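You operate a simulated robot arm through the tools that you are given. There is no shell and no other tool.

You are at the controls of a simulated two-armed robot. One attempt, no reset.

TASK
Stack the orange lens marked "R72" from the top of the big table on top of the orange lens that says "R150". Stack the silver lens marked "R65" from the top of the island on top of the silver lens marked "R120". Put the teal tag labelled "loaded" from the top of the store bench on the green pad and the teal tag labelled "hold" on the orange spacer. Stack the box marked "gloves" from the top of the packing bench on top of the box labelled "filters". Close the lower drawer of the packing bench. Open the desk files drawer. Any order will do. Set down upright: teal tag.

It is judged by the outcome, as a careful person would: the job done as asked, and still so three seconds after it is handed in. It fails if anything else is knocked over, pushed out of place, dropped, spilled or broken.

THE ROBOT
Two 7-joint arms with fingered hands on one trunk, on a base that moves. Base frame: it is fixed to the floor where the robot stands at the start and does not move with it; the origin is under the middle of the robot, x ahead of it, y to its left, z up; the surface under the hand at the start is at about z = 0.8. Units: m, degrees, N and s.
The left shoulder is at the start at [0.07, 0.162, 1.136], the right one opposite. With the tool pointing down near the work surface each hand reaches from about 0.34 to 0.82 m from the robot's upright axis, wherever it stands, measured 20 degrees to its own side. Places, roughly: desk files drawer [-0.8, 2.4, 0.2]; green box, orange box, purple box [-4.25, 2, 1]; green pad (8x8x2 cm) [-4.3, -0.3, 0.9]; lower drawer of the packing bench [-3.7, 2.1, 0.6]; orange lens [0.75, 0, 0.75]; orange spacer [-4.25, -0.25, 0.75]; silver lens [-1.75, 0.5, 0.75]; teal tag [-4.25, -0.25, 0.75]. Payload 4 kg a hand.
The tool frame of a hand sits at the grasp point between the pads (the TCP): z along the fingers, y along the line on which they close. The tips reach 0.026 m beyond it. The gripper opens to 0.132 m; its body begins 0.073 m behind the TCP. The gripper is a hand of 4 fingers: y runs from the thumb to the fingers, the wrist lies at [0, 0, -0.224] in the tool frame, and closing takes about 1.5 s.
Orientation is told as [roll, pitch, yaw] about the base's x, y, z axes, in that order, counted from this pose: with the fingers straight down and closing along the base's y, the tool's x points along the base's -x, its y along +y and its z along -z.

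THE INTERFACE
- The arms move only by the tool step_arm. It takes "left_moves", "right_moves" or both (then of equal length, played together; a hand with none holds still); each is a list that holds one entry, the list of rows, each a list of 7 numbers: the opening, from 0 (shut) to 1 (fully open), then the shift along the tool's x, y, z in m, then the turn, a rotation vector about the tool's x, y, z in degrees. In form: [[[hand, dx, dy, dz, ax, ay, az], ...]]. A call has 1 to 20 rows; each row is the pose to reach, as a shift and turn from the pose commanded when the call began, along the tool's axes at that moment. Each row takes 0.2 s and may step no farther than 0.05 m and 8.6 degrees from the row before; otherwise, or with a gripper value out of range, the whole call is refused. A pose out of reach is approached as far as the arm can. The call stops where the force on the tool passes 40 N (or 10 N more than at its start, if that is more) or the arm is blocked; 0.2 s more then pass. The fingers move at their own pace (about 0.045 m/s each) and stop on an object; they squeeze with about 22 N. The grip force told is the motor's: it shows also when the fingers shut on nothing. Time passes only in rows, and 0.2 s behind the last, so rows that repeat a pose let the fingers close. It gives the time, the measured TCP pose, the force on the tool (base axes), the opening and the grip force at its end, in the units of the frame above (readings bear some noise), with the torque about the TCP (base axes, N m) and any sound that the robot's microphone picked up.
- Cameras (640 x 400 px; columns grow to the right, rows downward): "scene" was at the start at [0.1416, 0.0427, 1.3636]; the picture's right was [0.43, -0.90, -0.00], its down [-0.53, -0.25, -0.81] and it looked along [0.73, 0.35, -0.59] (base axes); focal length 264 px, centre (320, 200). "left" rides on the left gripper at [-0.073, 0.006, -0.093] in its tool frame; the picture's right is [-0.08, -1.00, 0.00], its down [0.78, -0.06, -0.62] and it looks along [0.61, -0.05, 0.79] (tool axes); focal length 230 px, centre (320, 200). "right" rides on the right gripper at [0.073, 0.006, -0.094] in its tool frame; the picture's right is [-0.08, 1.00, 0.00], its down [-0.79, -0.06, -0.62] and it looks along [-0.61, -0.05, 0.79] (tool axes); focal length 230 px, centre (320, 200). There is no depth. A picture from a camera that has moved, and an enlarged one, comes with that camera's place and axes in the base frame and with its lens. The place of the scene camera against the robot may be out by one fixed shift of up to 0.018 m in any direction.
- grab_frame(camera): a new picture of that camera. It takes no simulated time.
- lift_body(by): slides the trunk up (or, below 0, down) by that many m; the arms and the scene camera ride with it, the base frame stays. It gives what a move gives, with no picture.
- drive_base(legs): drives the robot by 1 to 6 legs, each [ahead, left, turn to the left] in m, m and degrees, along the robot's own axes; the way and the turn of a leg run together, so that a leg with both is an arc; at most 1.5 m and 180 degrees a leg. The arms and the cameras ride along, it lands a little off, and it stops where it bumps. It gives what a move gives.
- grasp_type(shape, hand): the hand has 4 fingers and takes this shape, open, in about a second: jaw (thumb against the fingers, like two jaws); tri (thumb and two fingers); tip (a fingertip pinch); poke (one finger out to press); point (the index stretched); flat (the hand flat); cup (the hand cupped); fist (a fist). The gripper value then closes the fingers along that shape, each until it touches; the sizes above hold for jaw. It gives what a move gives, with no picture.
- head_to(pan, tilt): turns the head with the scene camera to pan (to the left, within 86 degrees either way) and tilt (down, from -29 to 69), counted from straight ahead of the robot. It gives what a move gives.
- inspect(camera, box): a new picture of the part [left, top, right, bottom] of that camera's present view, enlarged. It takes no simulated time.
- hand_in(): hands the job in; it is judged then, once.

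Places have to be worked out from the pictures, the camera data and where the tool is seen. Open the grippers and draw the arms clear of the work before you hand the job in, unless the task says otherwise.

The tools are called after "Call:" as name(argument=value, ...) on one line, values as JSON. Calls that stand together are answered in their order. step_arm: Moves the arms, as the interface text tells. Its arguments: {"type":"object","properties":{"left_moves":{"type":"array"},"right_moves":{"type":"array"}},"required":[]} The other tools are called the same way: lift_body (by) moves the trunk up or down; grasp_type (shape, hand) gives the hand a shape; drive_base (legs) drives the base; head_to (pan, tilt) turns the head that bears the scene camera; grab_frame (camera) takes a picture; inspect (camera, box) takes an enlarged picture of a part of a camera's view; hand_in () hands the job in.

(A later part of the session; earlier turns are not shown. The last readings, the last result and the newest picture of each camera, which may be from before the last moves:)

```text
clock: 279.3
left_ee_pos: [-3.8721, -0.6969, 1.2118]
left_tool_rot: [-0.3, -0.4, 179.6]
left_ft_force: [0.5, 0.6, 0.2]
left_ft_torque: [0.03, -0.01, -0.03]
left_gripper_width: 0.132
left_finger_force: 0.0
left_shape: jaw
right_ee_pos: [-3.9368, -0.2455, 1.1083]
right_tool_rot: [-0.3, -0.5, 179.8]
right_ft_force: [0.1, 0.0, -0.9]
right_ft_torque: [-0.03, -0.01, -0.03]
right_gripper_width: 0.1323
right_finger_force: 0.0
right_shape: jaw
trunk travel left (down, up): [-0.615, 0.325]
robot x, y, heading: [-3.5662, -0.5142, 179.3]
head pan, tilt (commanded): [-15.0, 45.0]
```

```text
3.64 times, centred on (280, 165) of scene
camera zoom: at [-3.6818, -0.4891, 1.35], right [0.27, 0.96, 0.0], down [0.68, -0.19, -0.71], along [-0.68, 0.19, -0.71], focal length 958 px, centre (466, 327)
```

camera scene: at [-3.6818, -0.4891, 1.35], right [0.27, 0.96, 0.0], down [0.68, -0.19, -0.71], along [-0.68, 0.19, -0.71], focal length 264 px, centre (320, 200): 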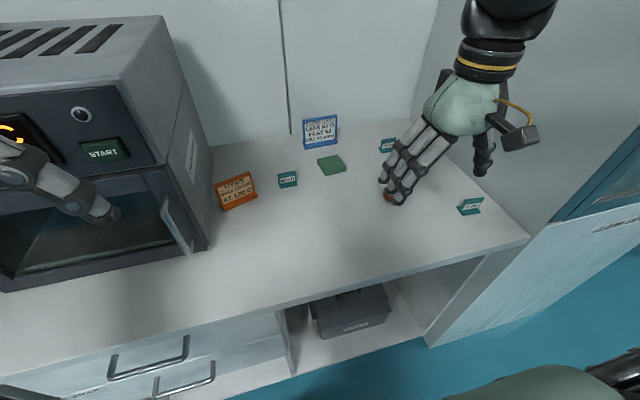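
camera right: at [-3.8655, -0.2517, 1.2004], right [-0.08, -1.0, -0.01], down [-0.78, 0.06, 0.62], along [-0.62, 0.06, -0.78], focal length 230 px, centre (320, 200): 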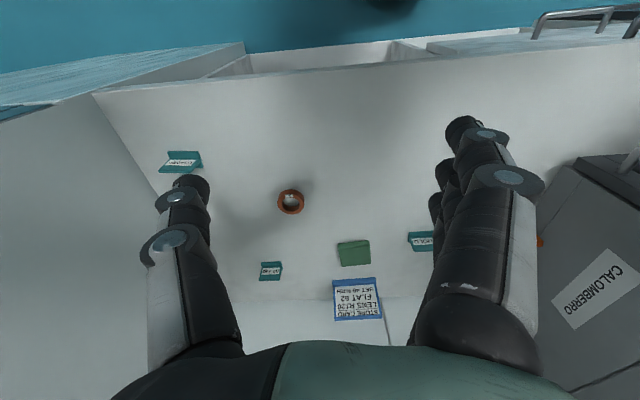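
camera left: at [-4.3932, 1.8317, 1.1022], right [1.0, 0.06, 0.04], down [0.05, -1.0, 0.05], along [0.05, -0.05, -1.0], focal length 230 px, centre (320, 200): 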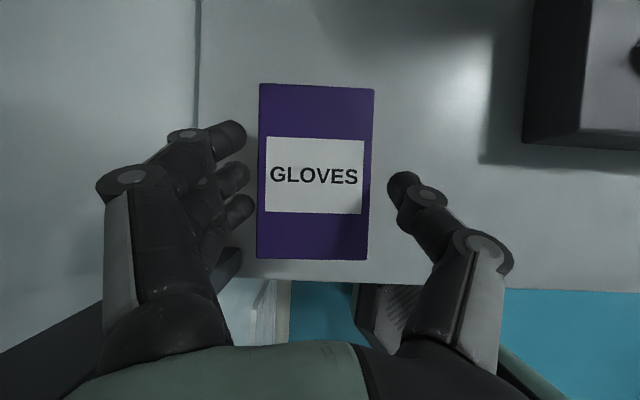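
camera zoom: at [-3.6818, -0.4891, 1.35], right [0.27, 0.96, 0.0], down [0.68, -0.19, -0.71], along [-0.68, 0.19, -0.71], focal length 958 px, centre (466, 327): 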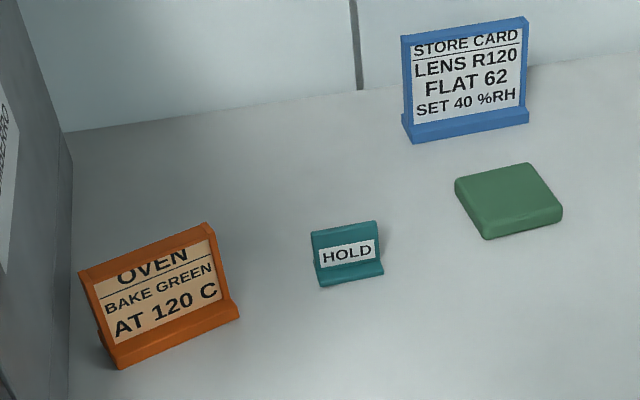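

LOADED spans y from -0.028 to 0.025, with the side wall at y ≈ 0.085. HOLD is around (-4.26, -0.435). I'll start with HOLD: turn the right hand +90° so it pinches the plate front-to-back, and bring it over the tag.

Call:
step_arm(right_moves=[[[1, -0.024, 0.018, 0.01, 0, 0, -8.2], [1, -0.048, 0.035, 0.02, 0, 0, -16.4], [1, -0.072, 0.053, 0.03, 0, 0, -24.6], [1, -0.096, 0.071, 0.039, 0, 0, -32.8], [1, -0.12, 0.089, 0.049, 0, 0, -41], [1, -0.143, 0.106, 0.059, 0, 0, -49.2], [1, -0.167, 0.124, 0.069, 0, 0, -57.4], [1, -0.191, 0.142, 0.079, 0, 0, -65.6], [1, -0.215, 0.16, 0.088, 0, 0, -73.8], [1, -0.239, 0.177, 0.098, 0, 0, -82], [1, -0.263, 0.195, 0.108, 0, 0, -90], [1, -0.263, 0.195, 0.108, 0, 0, -90]]])

Call:
grab_frame(camera="right")

Call:
grab_frame(camera="scene")

```text
clock: 281.9
left_ee_pos: [-3.8717, -0.6978, 1.2123]
left_tool_rot: [-0.3, -0.3, 179.7]
left_ft_force: [0.6, 0.8, -0.4]
left_ft_torque: [0.01, 0.02, 0.02]
left_gripper_width: 0.1321
left_finger_force: 0.2
left_shape: jaw
right_ee_pos: [-4.0992, -0.3194, 0.9876]
right_tool_rot: [-0.8, 0.1, -90.2]
right_ft_force: [-0.2, -0.2, 0.1]
right_ft_torque: [0.03, 0.02, 0.01]
right_gripper_width: 0.1321
right_finger_force: 0.1
right_shape: jaw
right hand out of reach, approached as far as the arm can: row 5, 6, 7, 8, 9, 10, 11, 12
trunk travel left (down, up): [-0.615, 0.325]
robot x, y, heading: [-3.5645, -0.5168, 179.5]
head pan, tilt (commanded): [-15.0, 45.0]
```

```text
taken
camera right: at [-4.0933, -0.2457, 1.0804], right [1.0, -0.08, -0.01], down [-0.06, -0.79, 0.62], along [-0.06, -0.61, -0.79], focal length 230 px, centre (320, 200)
```

right: 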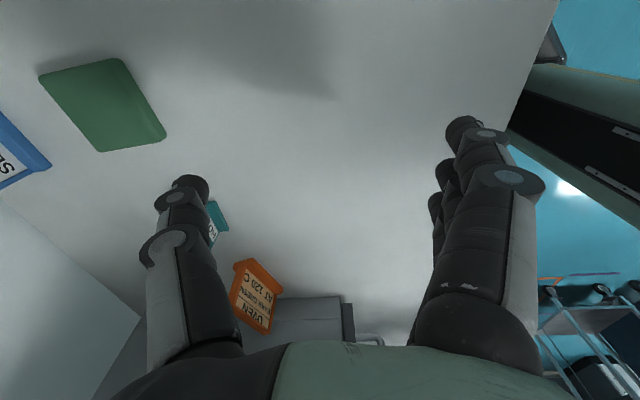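

```text
taken
camera scene: at [-3.6809, -0.4892, 1.3501], right [0.27, 0.96, 0.0], down [0.68, -0.19, -0.71], along [-0.68, 0.19, -0.71], focal length 264 px, centre (320, 200)
```

scene: 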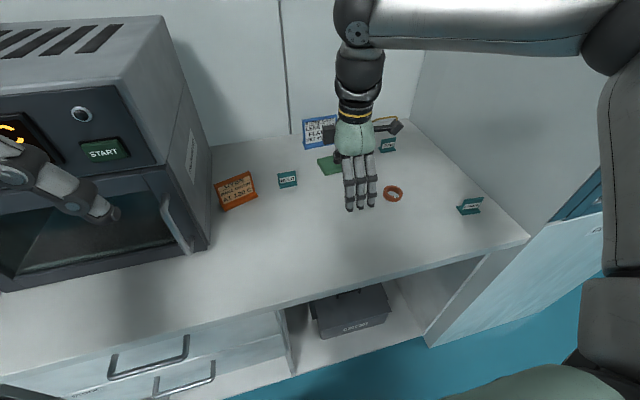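

At +90° relative yaw the right wrist can't extend far enough; about +60° worked before. I'll retract the hand, shift the base right and turn left 30°, so the same pinch direction only needs +60°.

Call:
step_arm(right_moves=[[[1, 0, 0.03, -0.025, 0, 0, 4], [1, 0, 0.06, -0.05, 0, 0, 8], [1, 0, 0.09, -0.075, 0, 0, 15], [1, 0, 0.12, -0.1, 0, 0, 22.5], [1, 0, 0.15, -0.1, 0, 0, 30], [1, 0, 0.15, -0.1, 0, 0, 30]]])

Call:
drive_base(legs=[[0.01, -0.249, 0], [0, 0, 30.5]])

Call:
head_to(pan=-15, tilt=45)

Call:
grab_frame(camera="scene")

```text
clock: 283.3
left_ee_pos: [-3.8719, -0.6992, 1.2126]
left_tool_rot: [-0.3, -0.3, 179.8]
left_ft_force: [-0.1, 0.9, -0.1]
left_ft_torque: [0.0, 0.0, 0.01]
left_gripper_width: 0.132
left_finger_force: 0.0
left_shape: jaw
right_ee_pos: [-3.949, -0.3226, 1.0877]
right_tool_rot: [-0.6, 0.2, -120.4]
right_ft_force: [-0.7, 0.1, -0.2]
right_ft_torque: [0.03, 0.01, 0.0]
right_gripper_width: 0.132
right_finger_force: 0.1
right_shape: jaw
trunk travel left (down, up): [-0.615, 0.325]
robot x, y, heading: [-3.5672, -0.5179, 179.7]
head pan, tilt (commanded): [-15.0, 45.0]
```

```text
clock: 286.6
left_ee_pos: [-3.7454, -0.5831, 1.212]
left_tool_rot: [-0.3, -0.2, -149.4]
left_ft_force: [-0.1, -0.6, 0.2]
left_ft_torque: [-0.01, -0.05, -0.02]
left_gripper_width: 0.1319
left_finger_force: 0.1
left_shape: jaw
right_ee_pos: [-4.0047, -0.2994, 1.0866]
right_tool_rot: [-0.5, 0.0, -89.4]
right_ft_force: [-1.1, 0.4, -0.4]
right_ft_torque: [0.0, -0.05, 0.02]
right_gripper_width: 0.132
right_finger_force: 0.0
right_shape: jaw
trunk travel left (down, up): [-0.615, 0.325]
robot x, y, heading: [-3.5701, -0.2724, -149.6]
head pan, tilt (commanded): [-15.0, 45.0]
```

```text
clock: 287.2
left_ee_pos: [-3.7436, -0.5822, 1.2126]
left_tool_rot: [-0.3, -0.3, -149.4]
left_ft_force: [-0.2, -0.1, 0.4]
left_ft_torque: [0.0, 0.01, -0.04]
left_gripper_width: 0.1316
left_finger_force: 0.0
left_shape: jaw
right_ee_pos: [-4.0024, -0.2986, 1.0891]
right_tool_rot: [-0.6, 0.0, -89.4]
right_ft_force: [-0.7, -0.4, -0.6]
right_ft_torque: [-0.01, -0.01, -0.01]
right_gripper_width: 0.1318
right_finger_force: 0.1
right_shape: jaw
trunk travel left (down, up): [-0.615, 0.325]
robot x, y, heading: [-3.5737, -0.2735, -149.4]
head pan, tilt (commanded): [-15.0, 45.0]
```

```text
taken
camera scene: at [-3.6829, -0.3116, 1.35], right [-0.27, 0.96, 0.0], down [0.68, 0.19, -0.71], along [-0.68, -0.19, -0.71], focal length 264 px, centre (320, 200)
```

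scene: 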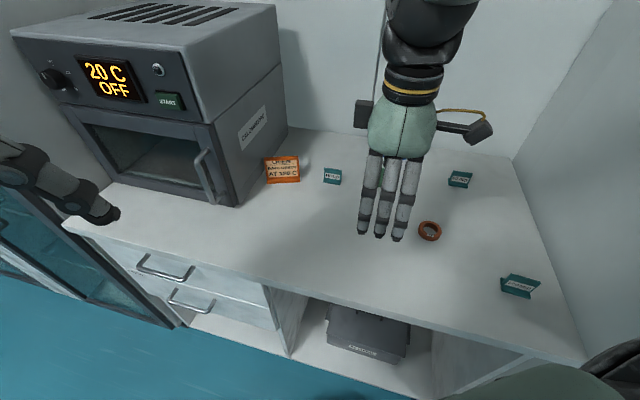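

The hand now closes along x with a comfortable wrist angle. I'll move it over HOLD.

Call:
step_arm(right_moves=[[[1, -0.019, -0.034, 0.01, 0, 0, 0], [1, -0.038, -0.069, 0.02, 0, 0, 0], [1, -0.058, -0.103, 0.035, 0, 0, 0], [1, -0.077, -0.138, 0.05, 0, 0, 0], [1, -0.096, -0.172, 0.065, 0, 0, 0], [1, -0.115, -0.207, 0.08, 0, 0, 0], [1, -0.1345, -0.2414, 0.09, 0, 0, 0], [1, -0.1345, -0.2414, 0.09, 0, 0, 0]]])

Call:
grab_frame(camera="right")

Call:
grab_frame(camera="scene")

```text
clock: 289.0
left_ee_pos: [-3.7415, -0.5834, 1.212]
left_tool_rot: [-0.3, -0.3, -149.4]
left_ft_force: [-0.4, -0.1, 0.2]
left_ft_torque: [0.01, 0.02, -0.01]
left_gripper_width: 0.1321
left_finger_force: 0.0
left_shape: jaw
right_ee_pos: [-4.1986, -0.3537, 0.9802]
right_tool_rot: [-0.7, -0.1, -89.4]
right_ft_force: [-0.1, -0.8, -0.2]
right_ft_torque: [0.02, -0.01, -0.01]
right_gripper_width: 0.132
right_finger_force: 0.1
right_shape: jaw
right hand out of reach, approached as far as the arm can: row 3, 4, 5, 6, 7, 8
trunk travel left (down, up): [-0.615, 0.325]
robot x, y, heading: [-3.5699, -0.2661, -149.5]
head pan, tilt (commanded): [-15.0, 45.0]
```

```text
taken
camera right: at [-4.1932, -0.2799, 1.0721], right [1.0, -0.07, -0.01], down [-0.04, -0.78, 0.62], along [-0.05, -0.62, -0.78], focal length 230 px, centre (320, 200)
```

right: 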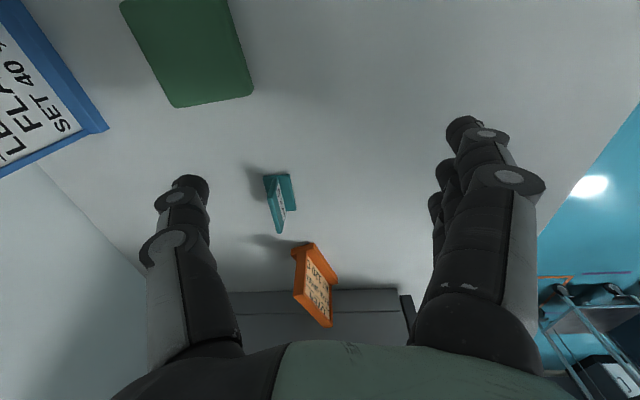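

```text
taken
camera scene: at [-3.6813, -0.3116, 1.3502], right [-0.27, 0.96, 0.0], down [0.68, 0.19, -0.71], along [-0.68, -0.19, -0.71], focal length 264 px, centre (320, 200)
```

scene: 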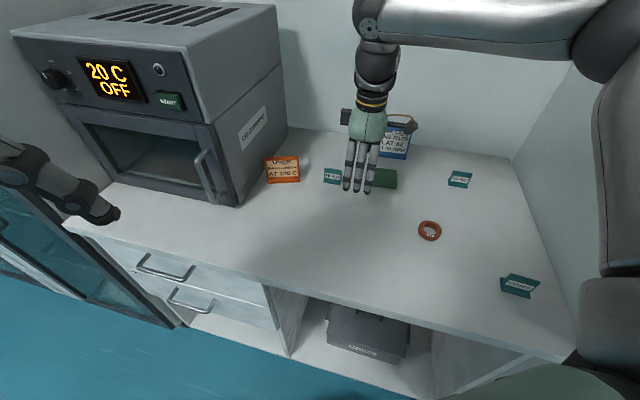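

The limit is on the inward side: this wrist angle needs the target further to the robot's right. I'll shift the base about 11 cm toward -y and try again.

Call:
step_arm(right_moves=[[[1, 0, 0.015, -0.015, 0, 0, 0], [1, 0, 0.03, -0.03, 0, 0, 0], [1, 0, 0.03, -0.03, 0, 0, 0]]])

Call:
drive_base(legs=[[0.066, 0.095, 0]])

Call:
grab_frame(camera="right")

Call:
grab_frame(camera="scene")

```text
clock: 289.8
left_ee_pos: [-3.7436, -0.5845, 1.2125]
left_tool_rot: [-0.2, -0.3, -149.4]
left_ft_force: [0.4, 0.4, -0.5]
left_ft_torque: [0.02, -0.04, -0.03]
left_gripper_width: 0.1319
left_finger_force: 0.0
left_shape: jaw
right_ee_pos: [-4.1672, -0.3538, 1.0073]
right_tool_rot: [-0.6, 0.0, -89.4]
right_ft_force: [-0.4, 1.0, 0.0]
right_ft_torque: [0.01, -0.02, 0.02]
right_gripper_width: 0.1318
right_finger_force: 0.0
right_shape: jaw
trunk travel left (down, up): [-0.615, 0.325]
robot x, y, heading: [-3.575, -0.2715, -149.3]
head pan, tilt (commanded): [-15.0, 45.0]
```

```text
clock: 291.0
left_ee_pos: [-3.7513, -0.6962, 1.2129]
left_tool_rot: [-0.2, -0.3, -149.5]
left_ft_force: [0.6, 0.2, -0.9]
left_ft_torque: [0.02, 0.01, 0.0]
left_gripper_width: 0.1319
left_finger_force: 0.1
left_shape: jaw
right_ee_pos: [-4.1758, -0.4671, 1.0073]
right_tool_rot: [-0.7, -0.1, -89.4]
right_ft_force: [-0.3, -0.2, 0.0]
right_ft_torque: [0.01, -0.01, 0.02]
right_gripper_width: 0.132
right_finger_force: 0.1
right_shape: jaw
trunk travel left (down, up): [-0.615, 0.325]
robot x, y, heading: [-3.5804, -0.3852, -149.6]
head pan, tilt (commanded): [-15.0, 45.0]
```

```text
taken
camera right: at [-4.1707, -0.3941, 1.101], right [1.0, -0.07, -0.01], down [-0.05, -0.78, 0.62], along [-0.05, -0.62, -0.79], focal length 230 px, centre (320, 200)
```

right: 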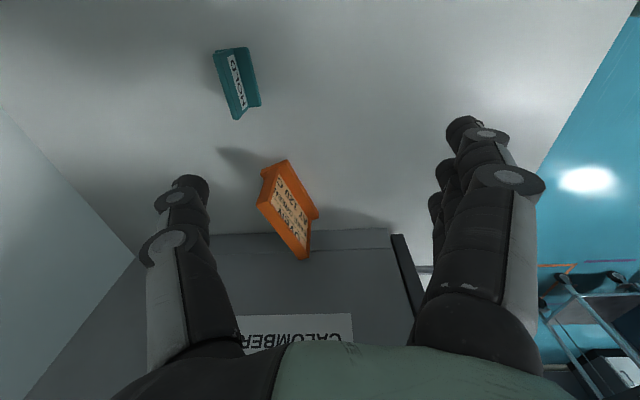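

```text
taken
camera scene: at [-3.6901, -0.425, 1.3501], right [-0.27, 0.96, 0.0], down [0.68, 0.19, -0.71], along [-0.68, -0.19, -0.71], focal length 264 px, centre (320, 200)
```

scene: 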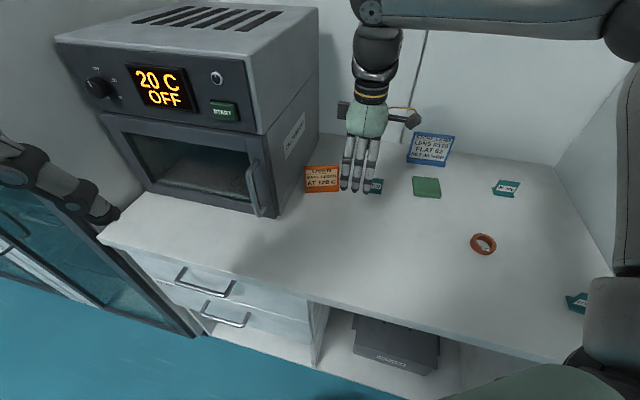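

HOLD is in view of the wrist camera. I'll zoom in to measure it.

Call:
inspect(camera="right", box=[180, 30, 340, 150])

```text
3.33 times, centred on (260, 90) of right
camera zoom: at [-4.1707, -0.3941, 1.101], right [1.0, -0.07, -0.01], down [-0.05, -0.78, 0.62], along [-0.05, -0.62, -0.79], focal length 767 px, centre (520, 567)
```

zoom: 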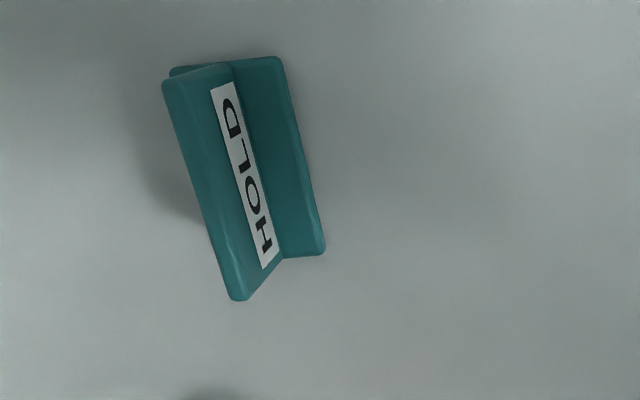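

HOLD's plate is at x ≈ -4.2535 and y ≈ -0.436, aligned with y. I need the bench height, so I'll touch down gently on a free spot in front of the tags.

Call:
step_arm(right_moves=[[[1, 0.027, 0.018, 0, 0, 0, 0], [1, 0.054, 0.036, 0, 0, 0, 0], [1, 0.08, 0.055, 0.02, 0, 0, 0], [1, 0.08, 0.055, 0.05, 0, 0, 0], [1, 0.08, 0.055, 0.08, 0, 0, 0], [1, 0.08, 0.055, 0.1, 0, 0, 0], [1, 0.08, 0.055, 0.1, 0, 0, 0]]])

Call:
grab_frame(camera="right")

Call:
grab_frame(camera="scene")

```text
clock: 292.6
left_ee_pos: [-3.7514, -0.6972, 1.2119]
left_tool_rot: [-0.2, -0.2, -149.4]
left_ft_force: [-0.3, 0.5, 0.1]
left_ft_torque: [-0.01, 0.01, 0.0]
left_gripper_width: 0.1321
left_finger_force: 0.1
left_shape: jaw
right_ee_pos: [-4.1201, -0.3879, 0.9077]
right_tool_rot: [-0.6, 0.1, -89.4]
right_ft_force: [-0.1, -0.6, 0.2]
right_ft_torque: [0.01, -0.03, 0.02]
right_gripper_width: 0.1321
right_finger_force: 0.0
right_shape: jaw
trunk travel left (down, up): [-0.615, 0.325]
robot x, y, heading: [-3.5772, -0.3861, -149.3]
head pan, tilt (commanded): [-15.0, 45.0]
```

```text
taken
camera right: at [-4.1162, -0.314, 1.0009], right [1.0, -0.07, -0.01], down [-0.05, -0.79, 0.62], along [-0.05, -0.62, -0.79], focal length 230 px, centre (320, 200)
```

right: 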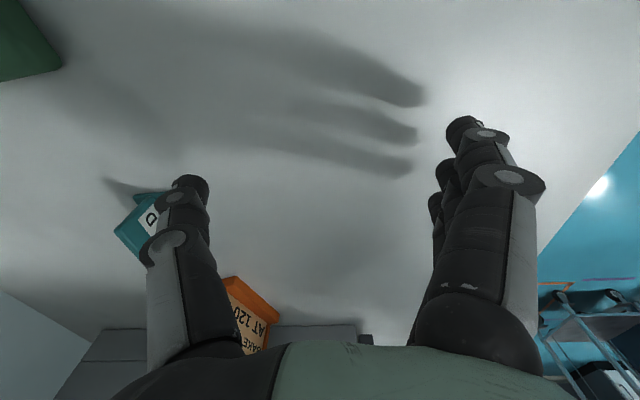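

```text
taken
camera scene: at [-3.69, -0.4258, 1.3501], right [-0.27, 0.96, 0.0], down [0.68, 0.19, -0.71], along [-0.68, -0.19, -0.71], focal length 264 px, centre (320, 200)
```

scene: 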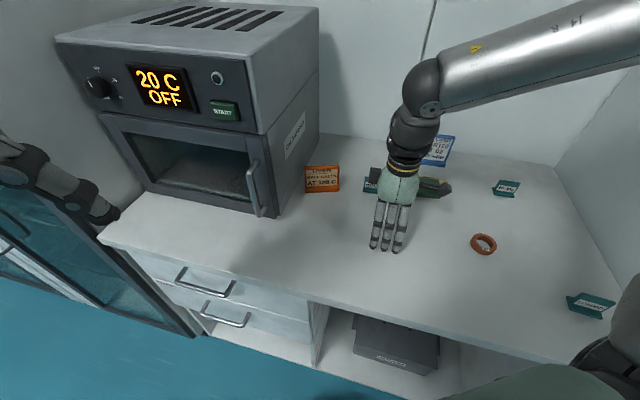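

No contact at TCP 0.908. I'll go down in small steps and watch the force.

Call:
step_arm(right_moves=[[[1, 0, 0, 0.004, 0, 0, 0], [1, 0, 0, 0.008, 0, 0, 0]]])

Call:
step_arm(right_moves=[[[1, 0, 0, 0.003, 0, 0, 0], [1, 0, 0, 0.006, 0, 0, 0]]])

Call:
step_arm(right_moves=[[[1, 0, 0, 0.002, 0, 0, 0], [1, 0, 0, 0.004, 0, 0, 0]]])

```text
clock: 293.2
left_ee_pos: [-3.752, -0.6968, 1.2122]
left_tool_rot: [-0.3, -0.4, -149.3]
left_ft_force: [0.0, 0.4, 0.5]
left_ft_torque: [0.01, 0.02, 0.01]
left_gripper_width: 0.1316
left_finger_force: 0.1
left_shape: jaw
right_ee_pos: [-4.1216, -0.3864, 0.8996]
right_tool_rot: [-0.5, 0.1, -89.6]
right_ft_force: [0.9, 0.9, 0.6]
right_ft_torque: [0.01, -0.01, -0.01]
right_gripper_width: 0.1319
right_finger_force: 0.0
right_shape: jaw
trunk travel left (down, up): [-0.615, 0.325]
robot x, y, heading: [-3.5818, -0.383, -149.2]
head pan, tilt (commanded): [-15.0, 45.0]
```

```text
clock: 293.8
left_ee_pos: [-3.7523, -0.6974, 1.2118]
left_tool_rot: [-0.4, -0.3, -149.4]
left_ft_force: [0.7, 0.7, -0.1]
left_ft_torque: [-0.02, -0.01, -0.01]
left_gripper_width: 0.1321
left_finger_force: 0.0
left_shape: jaw
right_ee_pos: [-4.122, -0.3877, 0.8934]
right_tool_rot: [-0.6, 0.0, -89.4]
right_ft_force: [0.0, 0.6, -1.0]
right_ft_torque: [0.01, 0.0, -0.01]
right_gripper_width: 0.1319
right_finger_force: 0.0
right_shape: jaw
trunk travel left (down, up): [-0.615, 0.325]
robot x, y, heading: [-3.582, -0.3819, -149.7]
head pan, tilt (commanded): [-15.0, 45.0]
```

```text
clock: 294.4
left_ee_pos: [-3.7504, -0.6975, 1.2114]
left_tool_rot: [-0.3, -0.3, -149.4]
left_ft_force: [-0.4, -0.4, -0.1]
left_ft_torque: [-0.02, 0.01, -0.02]
left_gripper_width: 0.1319
left_finger_force: 0.0
left_shape: jaw
right_ee_pos: [-4.1222, -0.3884, 0.89]
right_tool_rot: [-0.6, -0.2, -89.4]
right_ft_force: [0.2, 0.1, -0.1]
right_ft_torque: [0.02, -0.02, 0.02]
right_gripper_width: 0.1321
right_finger_force: 0.1
right_shape: jaw
trunk travel left (down, up): [-0.615, 0.325]
robot x, y, heading: [-3.58, -0.3812, -149.7]
head pan, tilt (commanded): [-15.0, 45.0]
```

Still free at TCP 0.890. I'll continue down a few millimetres at a time.

Call:
step_arm(right_moves=[[[1, 0, 0, 0.002, 0, 0, 0], [1, 0, 0, 0.004, 0, 0, 0]]])

Call:
step_arm(right_moves=[[[1, 0, 0, 0.002, 0, 0, 0], [1, 0, 0, 0.004, 0, 0, 0]]])

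Call:
step_arm(right_moves=[[[1, 0, 0, 0.002, 0, 0, 0], [1, 0, 0, 0.004, 0, 0, 0]]])

Call:
grab_frame(camera="right")

```text
clock: 295.0
left_ee_pos: [-3.7512, -0.6965, 1.2123]
left_tool_rot: [-0.3, -0.4, -149.4]
left_ft_force: [0.3, 0.5, 0.3]
left_ft_torque: [-0.01, 0.03, 0.0]
left_gripper_width: 0.132
left_finger_force: 0.1
left_shape: jaw
right_ee_pos: [-4.1224, -0.3876, 0.8854]
right_tool_rot: [-0.6, -0.1, -89.5]
right_ft_force: [-0.6, -0.2, 4.1]
right_ft_torque: [0.02, -0.28, 0.04]
right_gripper_width: 0.1319
right_finger_force: 0.1
right_shape: jaw
trunk travel left (down, up): [-0.615, 0.325]
robot x, y, heading: [-3.58, -0.385, -149.6]
head pan, tilt (commanded): [-15.0, 45.0]
```

```text
clock: 295.6
left_ee_pos: [-3.7501, -0.6976, 1.2126]
left_tool_rot: [-0.3, -0.4, -149.4]
left_ft_force: [0.4, -0.8, 0.1]
left_ft_torque: [0.02, 0.01, 0.02]
left_gripper_width: 0.1321
left_finger_force: 0.1
left_shape: jaw
right_ee_pos: [-4.1236, -0.387, 0.884]
right_tool_rot: [-0.9, -0.1, -89.4]
right_ft_force: [-9.8, 3.0, 31.1]
right_ft_torque: [0.26, -2.23, 0.32]
right_gripper_width: 0.1317
right_finger_force: 0.1
right_shape: jaw
trunk travel left (down, up): [-0.615, 0.325]
robot x, y, heading: [-3.582, -0.3824, -149.8]
head pan, tilt (commanded): [-15.0, 45.0]
```

```text
clock: 295.9
left_ee_pos: [-3.7508, -0.6964, 1.2115]
left_tool_rot: [-0.4, -0.3, -149.4]
left_ft_force: [0.3, -0.5, 0.5]
left_ft_torque: [-0.01, 0.03, 0.04]
left_gripper_width: 0.1319
left_finger_force: 0.0
left_shape: jaw
right_ee_pos: [-4.1245, -0.3877, 0.8854]
right_tool_rot: [-1.0, -0.2, -89.6]
right_ft_force: [-1.6, 4.0, 18.8]
right_ft_torque: [0.17, -1.32, 0.32]
right_gripper_width: 0.1318
right_finger_force: 0.1
right_shape: jaw
trunk travel left (down, up): [-0.615, 0.325]
robot x, y, heading: [-3.5794, -0.381, -149.8]
head pan, tilt (commanded): [-15.0, 45.0]
stopped in row 1 (right hand): the force on the tool passed its limit at 47 N (the readings are from after the stop); the commanded pose is now the measured one
```

```text
taken
camera right: at [-4.1196, -0.314, 0.9768], right [1.0, -0.07, -0.02], down [-0.04, -0.78, 0.62], along [-0.06, -0.62, -0.78], focal length 230 px, centre (320, 200)
```

right: 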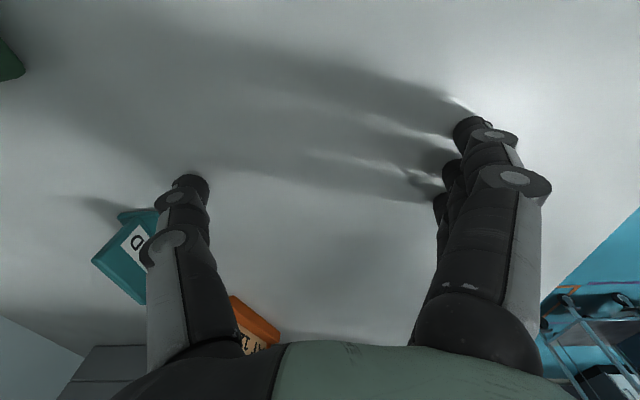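

The bench top is at z ≈ 0.860. I'll lift off, move over HOLD (plate at x ≈ -4.2485, y ≈ -0.4345) and check the alignment from 6 cm above.

Call:
step_arm(right_moves=[[[1, 0, 0, -0.03, 0, 0, 0], [1, 0, 0, -0.06, 0, 0, 0], [1, 0, 0, -0.08, 0, 0, 0], [1, -0.016, -0.041, -0.08, 0, 0, 0], [1, -0.031, -0.083, -0.08, 0, 0, 0], [1, -0.0468, -0.124, -0.08, 0, 0, 0], [1, -0.0468, -0.124, -0.08, 0, 0, 0]]])

Call:
grab_frame(camera="right")

Call:
inspect(camera="scene", box=[280, 100, 480, 240])

```text
clock: 297.6
left_ee_pos: [-3.7515, -0.6961, 1.2122]
left_tool_rot: [-0.3, -0.3, -149.4]
left_ft_force: [0.0, 0.4, 0.2]
left_ft_torque: [-0.05, 0.0, 0.01]
left_gripper_width: 0.132
left_finger_force: 0.0
left_shape: jaw
right_ee_pos: [-4.245, -0.4346, 0.9649]
right_tool_rot: [-1.0, -0.2, -89.5]
right_ft_force: [-0.2, -1.0, -0.4]
right_ft_torque: [-0.01, 0.02, 0.01]
right_gripper_width: 0.132
right_finger_force: 0.1
right_shape: jaw
trunk travel left (down, up): [-0.615, 0.325]
robot x, y, heading: [-3.584, -0.3805, -149.4]
head pan, tilt (commanded): [-15.0, 45.0]
```

```text
taken
camera right: at [-4.2409, -0.3607, 1.0575], right [1.0, -0.07, -0.02], down [-0.04, -0.78, 0.62], along [-0.06, -0.62, -0.78], focal length 230 px, centre (320, 200)
```

right: 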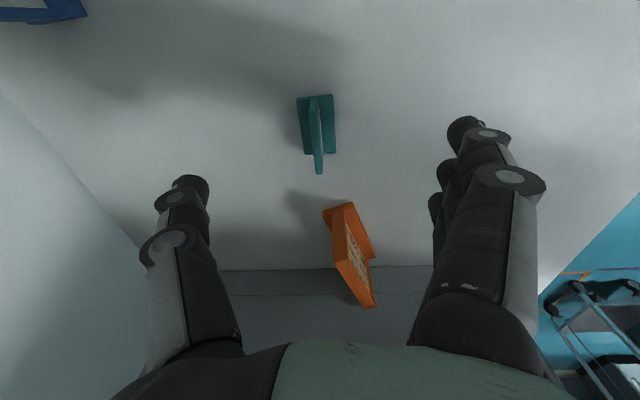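

```text
2.86 times, centred on (380, 170) of scene
camera zoom: at [-3.6894, -0.4251, 1.3502], right [-0.27, 0.96, 0.0], down [0.68, 0.19, -0.71], along [-0.68, -0.19, -0.71], focal length 753 px, centre (149, 286)
```

zoom: 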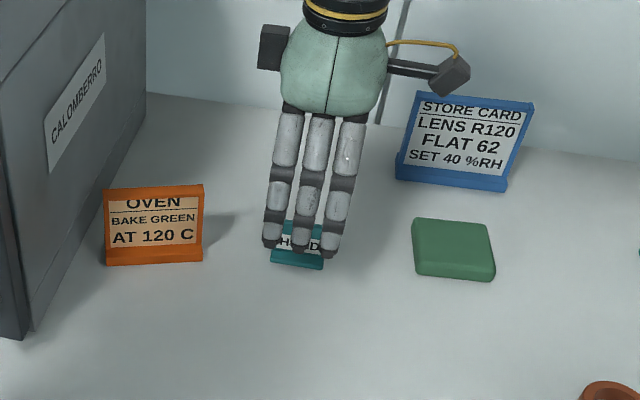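

The hand is directly over HOLD, seen edge-on. I'll zoom to fine-tune the offset before descending.

Call:
inspect(camera="right", box=[270, 80, 370, 200])

```text
3.33 times, centred on (320, 140) of right
camera zoom: at [-4.2409, -0.3607, 1.0575], right [1.0, -0.07, -0.02], down [-0.04, -0.78, 0.62], along [-0.06, -0.62, -0.78], focal length 767 px, centre (320, 400)
```

zoom: 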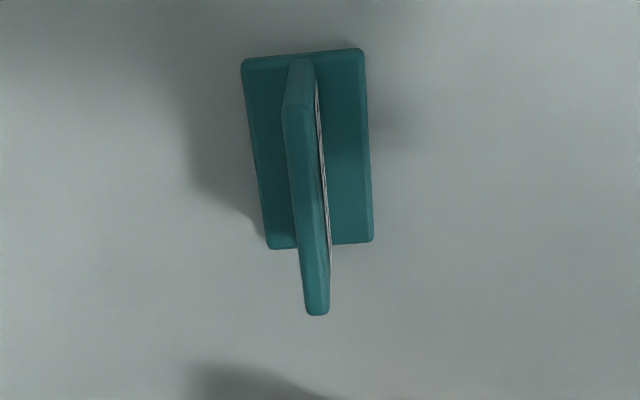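

The plate's top edge is at x ≈ -4.2515 with centre y ≈ -0.432. I'll correct by a few millimetres and descend to TCP 0.90, straddling the plate.

Call:
step_arm(right_moves=[[[1, 0.0026, -0.0065, 0.01, -0.5, 0, 0.3], [1, 0.0026, -0.0065, 0.03, -1, 0, 0.5], [1, 0.0026, -0.0065, 0.05, -1, 0, 0.5], [1, 0.0026, -0.0065, 0.065, -1, 0, 0.5], [1, 0.0026, -0.0065, 0.065, -1, 0, 0.5]]])

Call:
grab_frame(camera="right")

Call:
inspect(camera="scene", box=[310, 120, 430, 210])

```text
clock: 298.8
left_ee_pos: [-3.7503, -0.6976, 1.2129]
left_tool_rot: [-0.3, -0.3, -149.4]
left_ft_force: [-0.3, 0.1, 0.2]
left_ft_torque: [0.02, -0.01, -0.03]
left_gripper_width: 0.1319
left_finger_force: 0.0
left_shape: jaw
right_ee_pos: [-4.2536, -0.4318, 0.9009]
right_tool_rot: [0.0, -0.2, -90.0]
right_ft_force: [-0.5, -0.9, 0.4]
right_ft_torque: [0.04, -0.01, -0.02]
right_gripper_width: 0.1321
right_finger_force: 0.0
right_shape: jaw
trunk travel left (down, up): [-0.615, 0.325]
robot x, y, heading: [-3.5823, -0.3873, -149.5]
head pan, tilt (commanded): [-15.0, 45.0]
```

```text
taken
camera right: at [-4.2505, -0.3586, 0.9934], right [1.0, -0.08, 0.0], down [-0.06, -0.78, 0.62], along [-0.05, -0.62, -0.79], focal length 230 px, centre (320, 200)
```

right: 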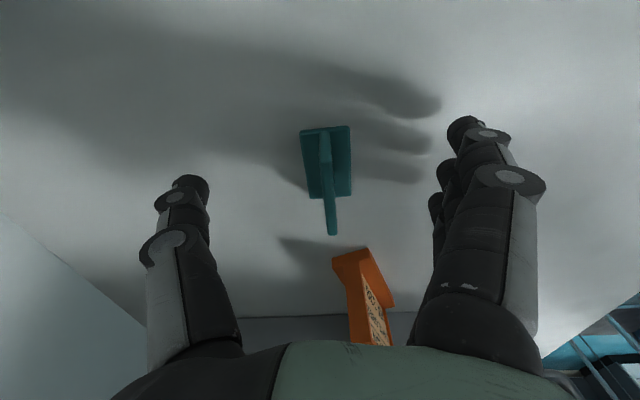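

```text
4.44 times, centred on (370, 165) of scene
camera zoom: at [-3.69, -0.4256, 1.3501], right [-0.27, 0.96, 0.0], down [0.68, 0.19, -0.71], along [-0.68, -0.19, -0.71], focal length 1171 px, centre (98, 356)
```

zoom: 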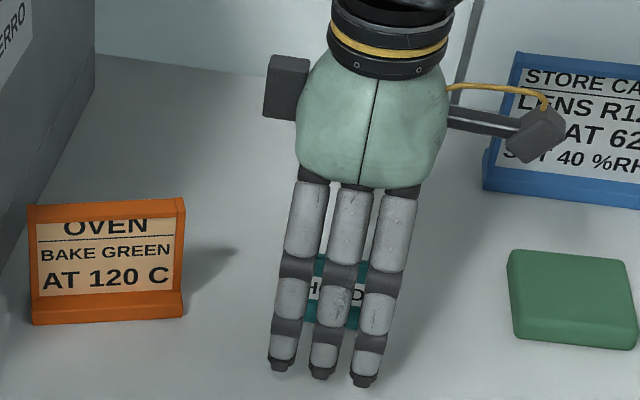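

The plate is centred between fingers and thumb within 2–4 mm. I'll nudge 3 mm and close gently.

Call:
step_arm(right_moves=[[[1, 0.003, 0.001, 0, 0, 0, 0], [0.75, 0.003, 0.001, 0, 0, 0, 0], [0.55, 0.003, 0.001, 0, 0, 0, 0], [0.35, 0.003, 0.001, 0, 0, 0, 0], [0.2, 0.003, 0.001, 0, 0, 0, 0], [0.1, 0.003, 0.001, 0, 0, 0, 0], [0, 0.003, 0.001, 0, 0, 0, 0], [0, 0.003, 0.001, 0, 0, 0, 0], [0, 0.003, 0.001, 0, 0, 0, 0], [0, 0.003, 0.001, 0, 0, 0, 0]]])

Call:
grab_frame(camera="right")

Call:
inspect(camera="scene", box=[310, 120, 430, 210])

```text
clock: 300.9
left_ee_pos: [-3.75, -0.6978, 1.2125]
left_tool_rot: [-0.3, -0.2, -149.4]
left_ft_force: [-0.5, -0.5, 0.6]
left_ft_torque: [-0.03, -0.02, 0.03]
left_gripper_width: 0.132
left_finger_force: 0.1
left_shape: jaw
right_ee_pos: [-4.254, -0.4289, 0.8995]
right_tool_rot: [-0.1, -0.2, -89.9]
right_ft_force: [0.8, 0.3, 0.8]
right_ft_torque: [0.01, 0.0, 0.0]
right_gripper_width: 0.0006
right_finger_force: 22.5
right_shape: jaw
trunk travel left (down, up): [-0.615, 0.325]
robot x, y, heading: [-3.5812, -0.3825, -149.6]
head pan, tilt (commanded): [-15.0, 45.0]
```

```text
taken
camera right: at [-4.2499, -0.3558, 0.993], right [1.0, -0.08, 0.0], down [-0.06, -0.78, 0.62], along [-0.05, -0.62, -0.79], focal length 230 px, centre (320, 200)
```

right: 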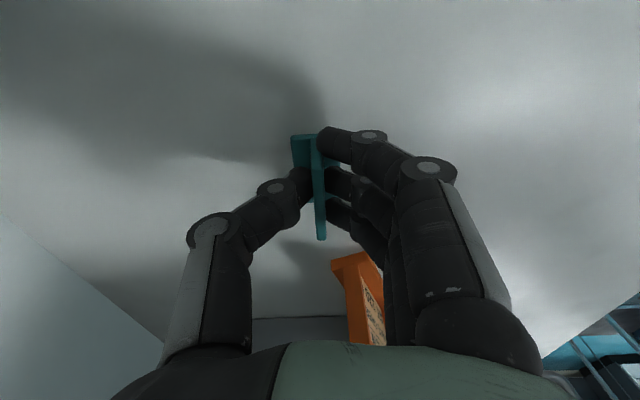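

```text
4.44 times, centred on (370, 165) of scene
camera zoom: at [-3.6904, -0.4256, 1.3501], right [-0.27, 0.96, 0.0], down [0.68, 0.19, -0.71], along [-0.68, -0.19, -0.71], focal length 1171 px, centre (98, 356)
```

zoom: 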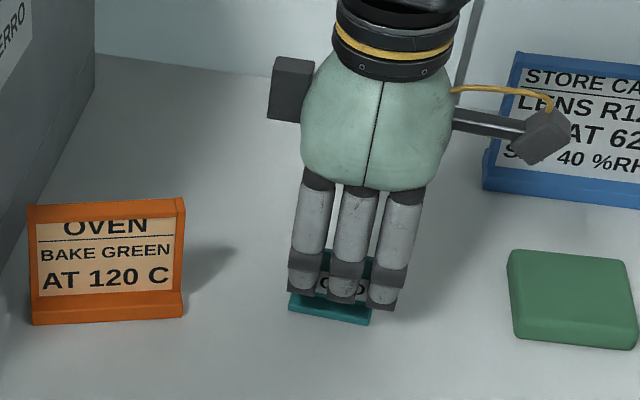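

The plate is pinched between the thumb and three fingers. I'll lift 3 cm and check that it comes along upright.

Call:
step_arm(right_moves=[[[0, 0, 0, -0.01, 0, 0, 0], [0, 0, 0, -0.02, 0, 0, 0], [0, 0, 0, -0.04, 0, 0, 0], [0, 0, 0, -0.06, 0, 0, 0], [0, 0, 0, -0.06, 0, 0, 0]]])

Call:
grab_frame(camera="right")

Call:
inspect(camera="scene", box=[310, 110, 430, 200])

```text
clock: 302.1
left_ee_pos: [-3.7517, -0.6977, 1.2128]
left_tool_rot: [-0.3, -0.3, -149.4]
left_ft_force: [-0.2, -0.2, -0.5]
left_ft_torque: [-0.01, -0.01, -0.01]
left_gripper_width: 0.1319
left_finger_force: 0.1
left_shape: jaw
right_ee_pos: [-4.2546, -0.4292, 0.96]
right_tool_rot: [0.2, -0.2, -90.1]
right_ft_force: [0.6, 0.6, 0.3]
right_ft_torque: [0.04, 0.0, -0.02]
right_gripper_width: 0.0009
right_finger_force: 22.6
right_shape: jaw
trunk travel left (down, up): [-0.615, 0.325]
robot x, y, heading: [-3.5806, -0.3832, -149.6]
head pan, tilt (commanded): [-15.0, 45.0]
```

```text
taken
camera right: at [-4.2501, -0.3563, 1.0521], right [1.0, -0.08, 0.0], down [-0.06, -0.78, 0.62], along [-0.05, -0.62, -0.79], focal length 230 px, centre (320, 200)
```

right: 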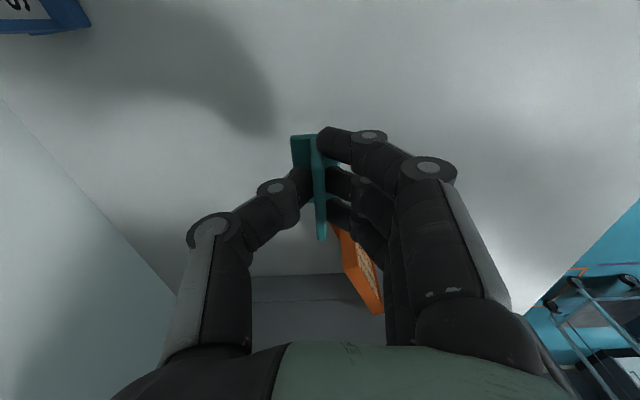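

```text
4.44 times, centred on (370, 155) of scene
camera zoom: at [-3.6908, -0.4257, 1.35], right [-0.27, 0.96, 0.0], down [0.68, 0.19, -0.71], along [-0.68, -0.19, -0.71], focal length 1171 px, centre (98, 400)
```

zoom: 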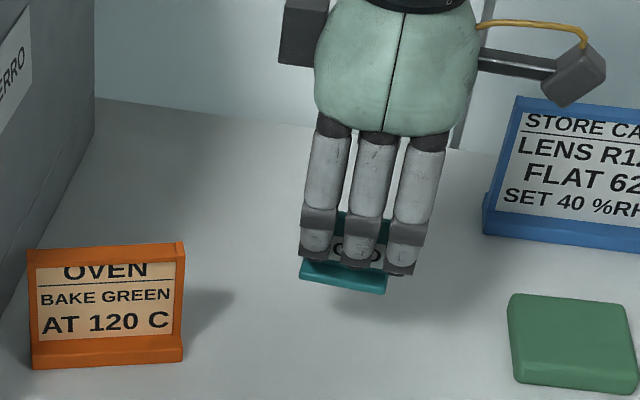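

HOLD is held firmly and upright. I'll carry it over to the ring spacer, estimated at about (-4.12, -0.173), staying high.

Call:
step_arm(right_moves=[[[0, 0.03, 0.015, -0.01, 0, 0, 0], [0, 0.062, 0.032, -0.02, 0, 0, 0], [0, 0.095, 0.049, -0.02, 0, 0, 0], [0, 0.127, 0.066, -0.02, 0, 0, 0], [0, 0.16, 0.083, -0.02, 0, 0, 0], [0, 0.192, 0.1, -0.02, 0, 0, 0], [0, 0.22, 0.115, -0.02, 0, 0, 0], [0, 0.22, 0.115, -0.02, 0, 0, 0]]])

Call:
grab_frame(camera="right")

Call:
grab_frame(camera="scene")

```text
clock: 303.9
left_ee_pos: [-3.7519, -0.6977, 1.2116]
left_tool_rot: [-0.3, -0.2, -149.4]
left_ft_force: [0.2, 0.3, -0.3]
left_ft_torque: [0.01, -0.03, -0.03]
left_gripper_width: 0.1319
left_finger_force: 0.0
left_shape: jaw
right_ee_pos: [-4.138, -0.2094, 0.9788]
right_tool_rot: [0.1, -0.1, -90.1]
right_ft_force: [-0.1, -1.1, -0.7]
right_ft_torque: [0.01, -0.03, -0.02]
right_gripper_width: 0.0006
right_finger_force: 21.8
right_shape: jaw
trunk travel left (down, up): [-0.615, 0.325]
robot x, y, heading: [-3.5791, -0.3842, -149.5]
head pan, tilt (commanded): [-15.0, 45.0]
```

```text
taken
camera right: at [-4.1339, -0.1366, 1.0714], right [1.0, -0.08, 0.0], down [-0.06, -0.78, 0.62], along [-0.05, -0.62, -0.79], focal length 230 px, centre (320, 200)
```

right: 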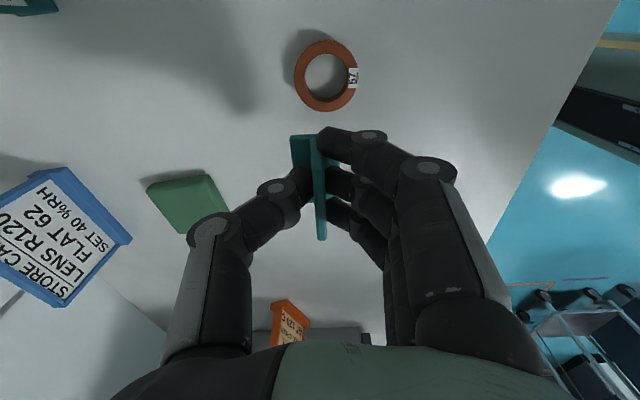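

```text
taken
camera scene: at [-3.6908, -0.4265, 1.35], right [-0.27, 0.96, 0.0], down [0.68, 0.19, -0.71], along [-0.68, -0.19, -0.71], focal length 264 px, centre (320, 200)
```

scene: 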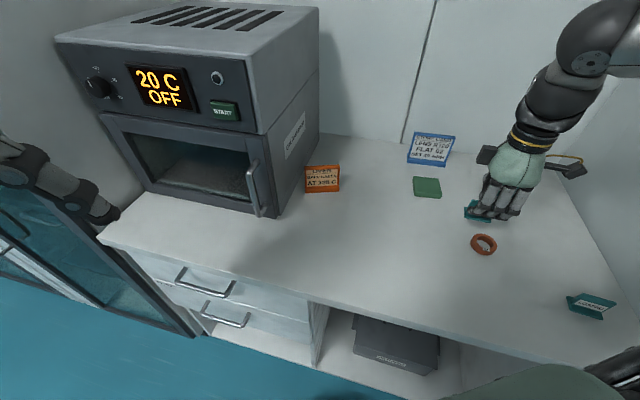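

The ring is centred at about (-4.132, -0.169). I'll move the tag above it, then check from both cameras.

Call:
step_arm(right_moves=[[[0, 0.013, 0.002, 0, 0, 0, 0], [0, 0.026, 0.005, 0, 0, 0, 0], [0, 0.0384, 0.007, 0.01, 0, 0, 0], [0, 0.0384, 0.007, 0.02, 0, 0, 0], [0, 0.0384, 0.007, 0.03, 0, 0, 0], [0, 0.0384, 0.007, 0.03, 0, 0, 0]]])

Call:
grab_frame(camera="right")

Call:
inspect(camera="scene", box=[430, 160, 550, 270])

```text
clock: 305.4
left_ee_pos: [-3.7498, -0.7032, 1.212]
left_tool_rot: [-0.6, -0.3, -149.3]
left_ft_force: [0.0, -0.4, 0.0]
left_ft_torque: [0.03, 0.02, 0.03]
left_gripper_width: 0.1322
left_finger_force: 0.0
left_shape: jaw
right_ee_pos: [-4.1299, -0.1757, 0.9515]
right_tool_rot: [-0.1, 0.1, -89.9]
right_ft_force: [0.0, 0.1, -0.5]
right_ft_torque: [0.02, 0.01, 0.0]
right_gripper_width: 0.0008
right_finger_force: 22.2
right_shape: jaw
trunk travel left (down, up): [-0.615, 0.325]
robot x, y, heading: [-3.5822, -0.3826, -149.6]
head pan, tilt (commanded): [-15.0, 45.0]
```

```text
taken
camera right: at [-4.1257, -0.1025, 1.0443], right [1.0, -0.08, 0.0], down [-0.06, -0.79, 0.61], along [-0.05, -0.61, -0.79], focal length 230 px, centre (320, 200)
```

right: 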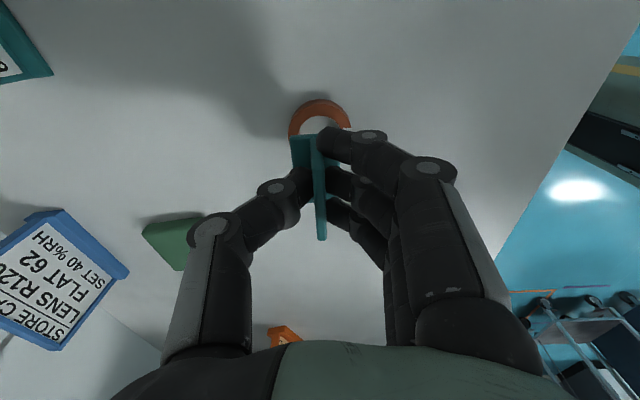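

```text
3.64 times, centred on (490, 215) of scene
camera zoom: at [-3.6875, -0.4322, 1.3501], right [-0.27, 0.96, 0.01], down [0.68, 0.19, -0.71], along [-0.68, -0.18, -0.71], focal length 958 px, centre (-298, 146)
```

zoom: 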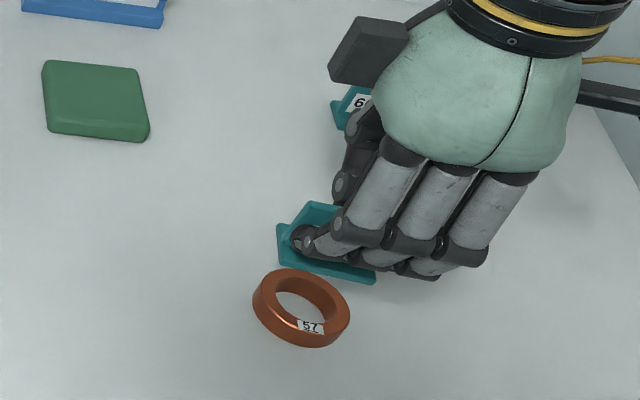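

The ring is 6–7 mm further along +y. I'll correct that, lower 2 cm and look again.

Call:
step_arm(right_moves=[[[0, 0.0065, 0.001, 0, 0, 0, 0], [0, 0.0065, 0.001, 0.008, 0, 0, 0], [0, 0.0065, 0.001, 0.016, 0, 0, 0], [0, 0.0065, 0.001, 0.02, 0, 0, 0], [0, 0.0065, 0.001, 0.02, 0, 0, 0]]])

Call:
inspect(camera="right", box=[250, 80, 400, 260])

Call:
inspect(camera="scene", box=[430, 180, 550, 270])

```text
clock: 306.6
left_ee_pos: [-3.7477, -0.7094, 1.2102]
left_tool_rot: [-0.9, -0.1, -149.4]
left_ft_force: [0.5, -0.2, -0.1]
left_ft_torque: [0.02, -0.01, 0.01]
left_gripper_width: 0.1319
left_finger_force: 0.1
left_shape: jaw
right_ee_pos: [-4.1289, -0.173, 0.9328]
right_tool_rot: [-0.2, 0.5, -90.0]
right_ft_force: [0.7, 0.1, -0.3]
right_ft_torque: [0.0, -0.02, -0.02]
right_gripper_width: 0.0007
right_finger_force: 22.3
right_shape: jaw
trunk travel left (down, up): [-0.615, 0.325]
robot x, y, heading: [-3.58, -0.3845, -149.5]
head pan, tilt (commanded): [-15.0, 45.0]
```

```text
2.22 times, centred on (325, 170) of right
camera zoom: at [-4.1242, -0.101, 1.0268], right [1.0, -0.08, 0.0], down [-0.06, -0.79, 0.61], along [-0.05, -0.61, -0.79], focal length 511 px, centre (309, 267)
```

zoom: 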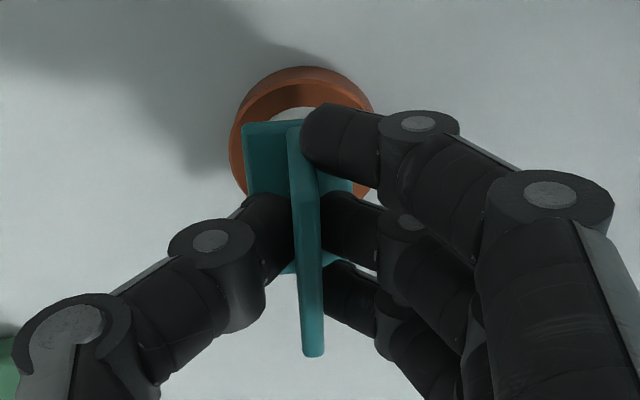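

```text
4.44 times, centred on (490, 225) of scene
camera zoom: at [-3.6863, -0.4388, 1.35], right [-0.27, 0.96, 0.01], down [0.68, 0.2, -0.71], along [-0.68, -0.18, -0.71], focal length 1171 px, centre (-436, 89)
```

zoom: 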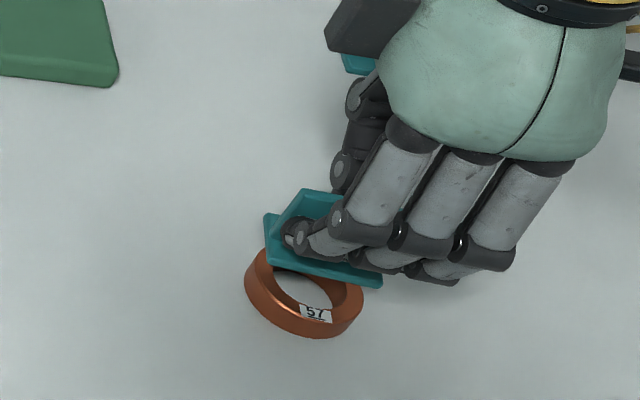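

The left hand and head camera readings are drifting, which suggests the right elbow is pressing against something, likely the side wall, and tilting the body. I'll stop and look to the right.

Call:
head_to(pan=-60, tilt=15)

Call:
grab_frame(camera="scene")

```text
clock: 307.7
left_ee_pos: [-3.7483, -0.7092, 1.2104]
left_tool_rot: [-0.8, -0.2, -149.4]
left_ft_force: [0.4, 0.1, -0.1]
left_ft_torque: [0.02, -0.01, -0.02]
left_gripper_width: 0.132
left_finger_force: 0.1
left_shape: jaw
right_ee_pos: [-4.1286, -0.1747, 0.9332]
right_tool_rot: [-0.1, 0.4, -90.0]
right_ft_force: [0.0, 0.1, 0.1]
right_ft_torque: [-0.04, 0.0, -0.02]
right_gripper_width: 0.0007
right_finger_force: 21.9
right_shape: jaw
trunk travel left (down, up): [-0.615, 0.325]
robot x, y, heading: [-3.5803, -0.3875, -149.5]
head pan, tilt (commanded): [-60.0, 15.0]
```

```text
taken
camera scene: at [-3.689, -0.3717, 1.3974], right [0.49, 0.87, 0.01], down [0.22, -0.12, -0.97], along [-0.84, 0.48, -0.25], focal length 264 px, centre (320, 200)
```

scene: 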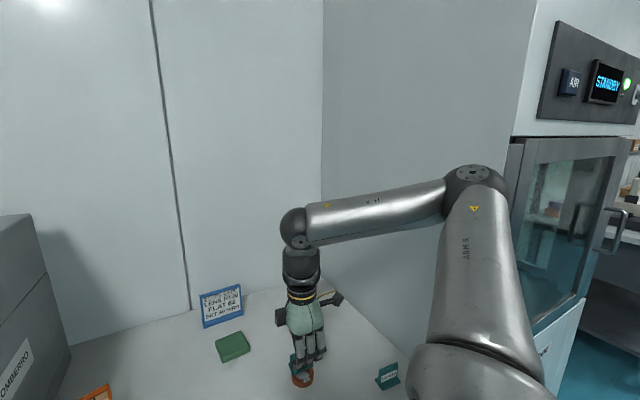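

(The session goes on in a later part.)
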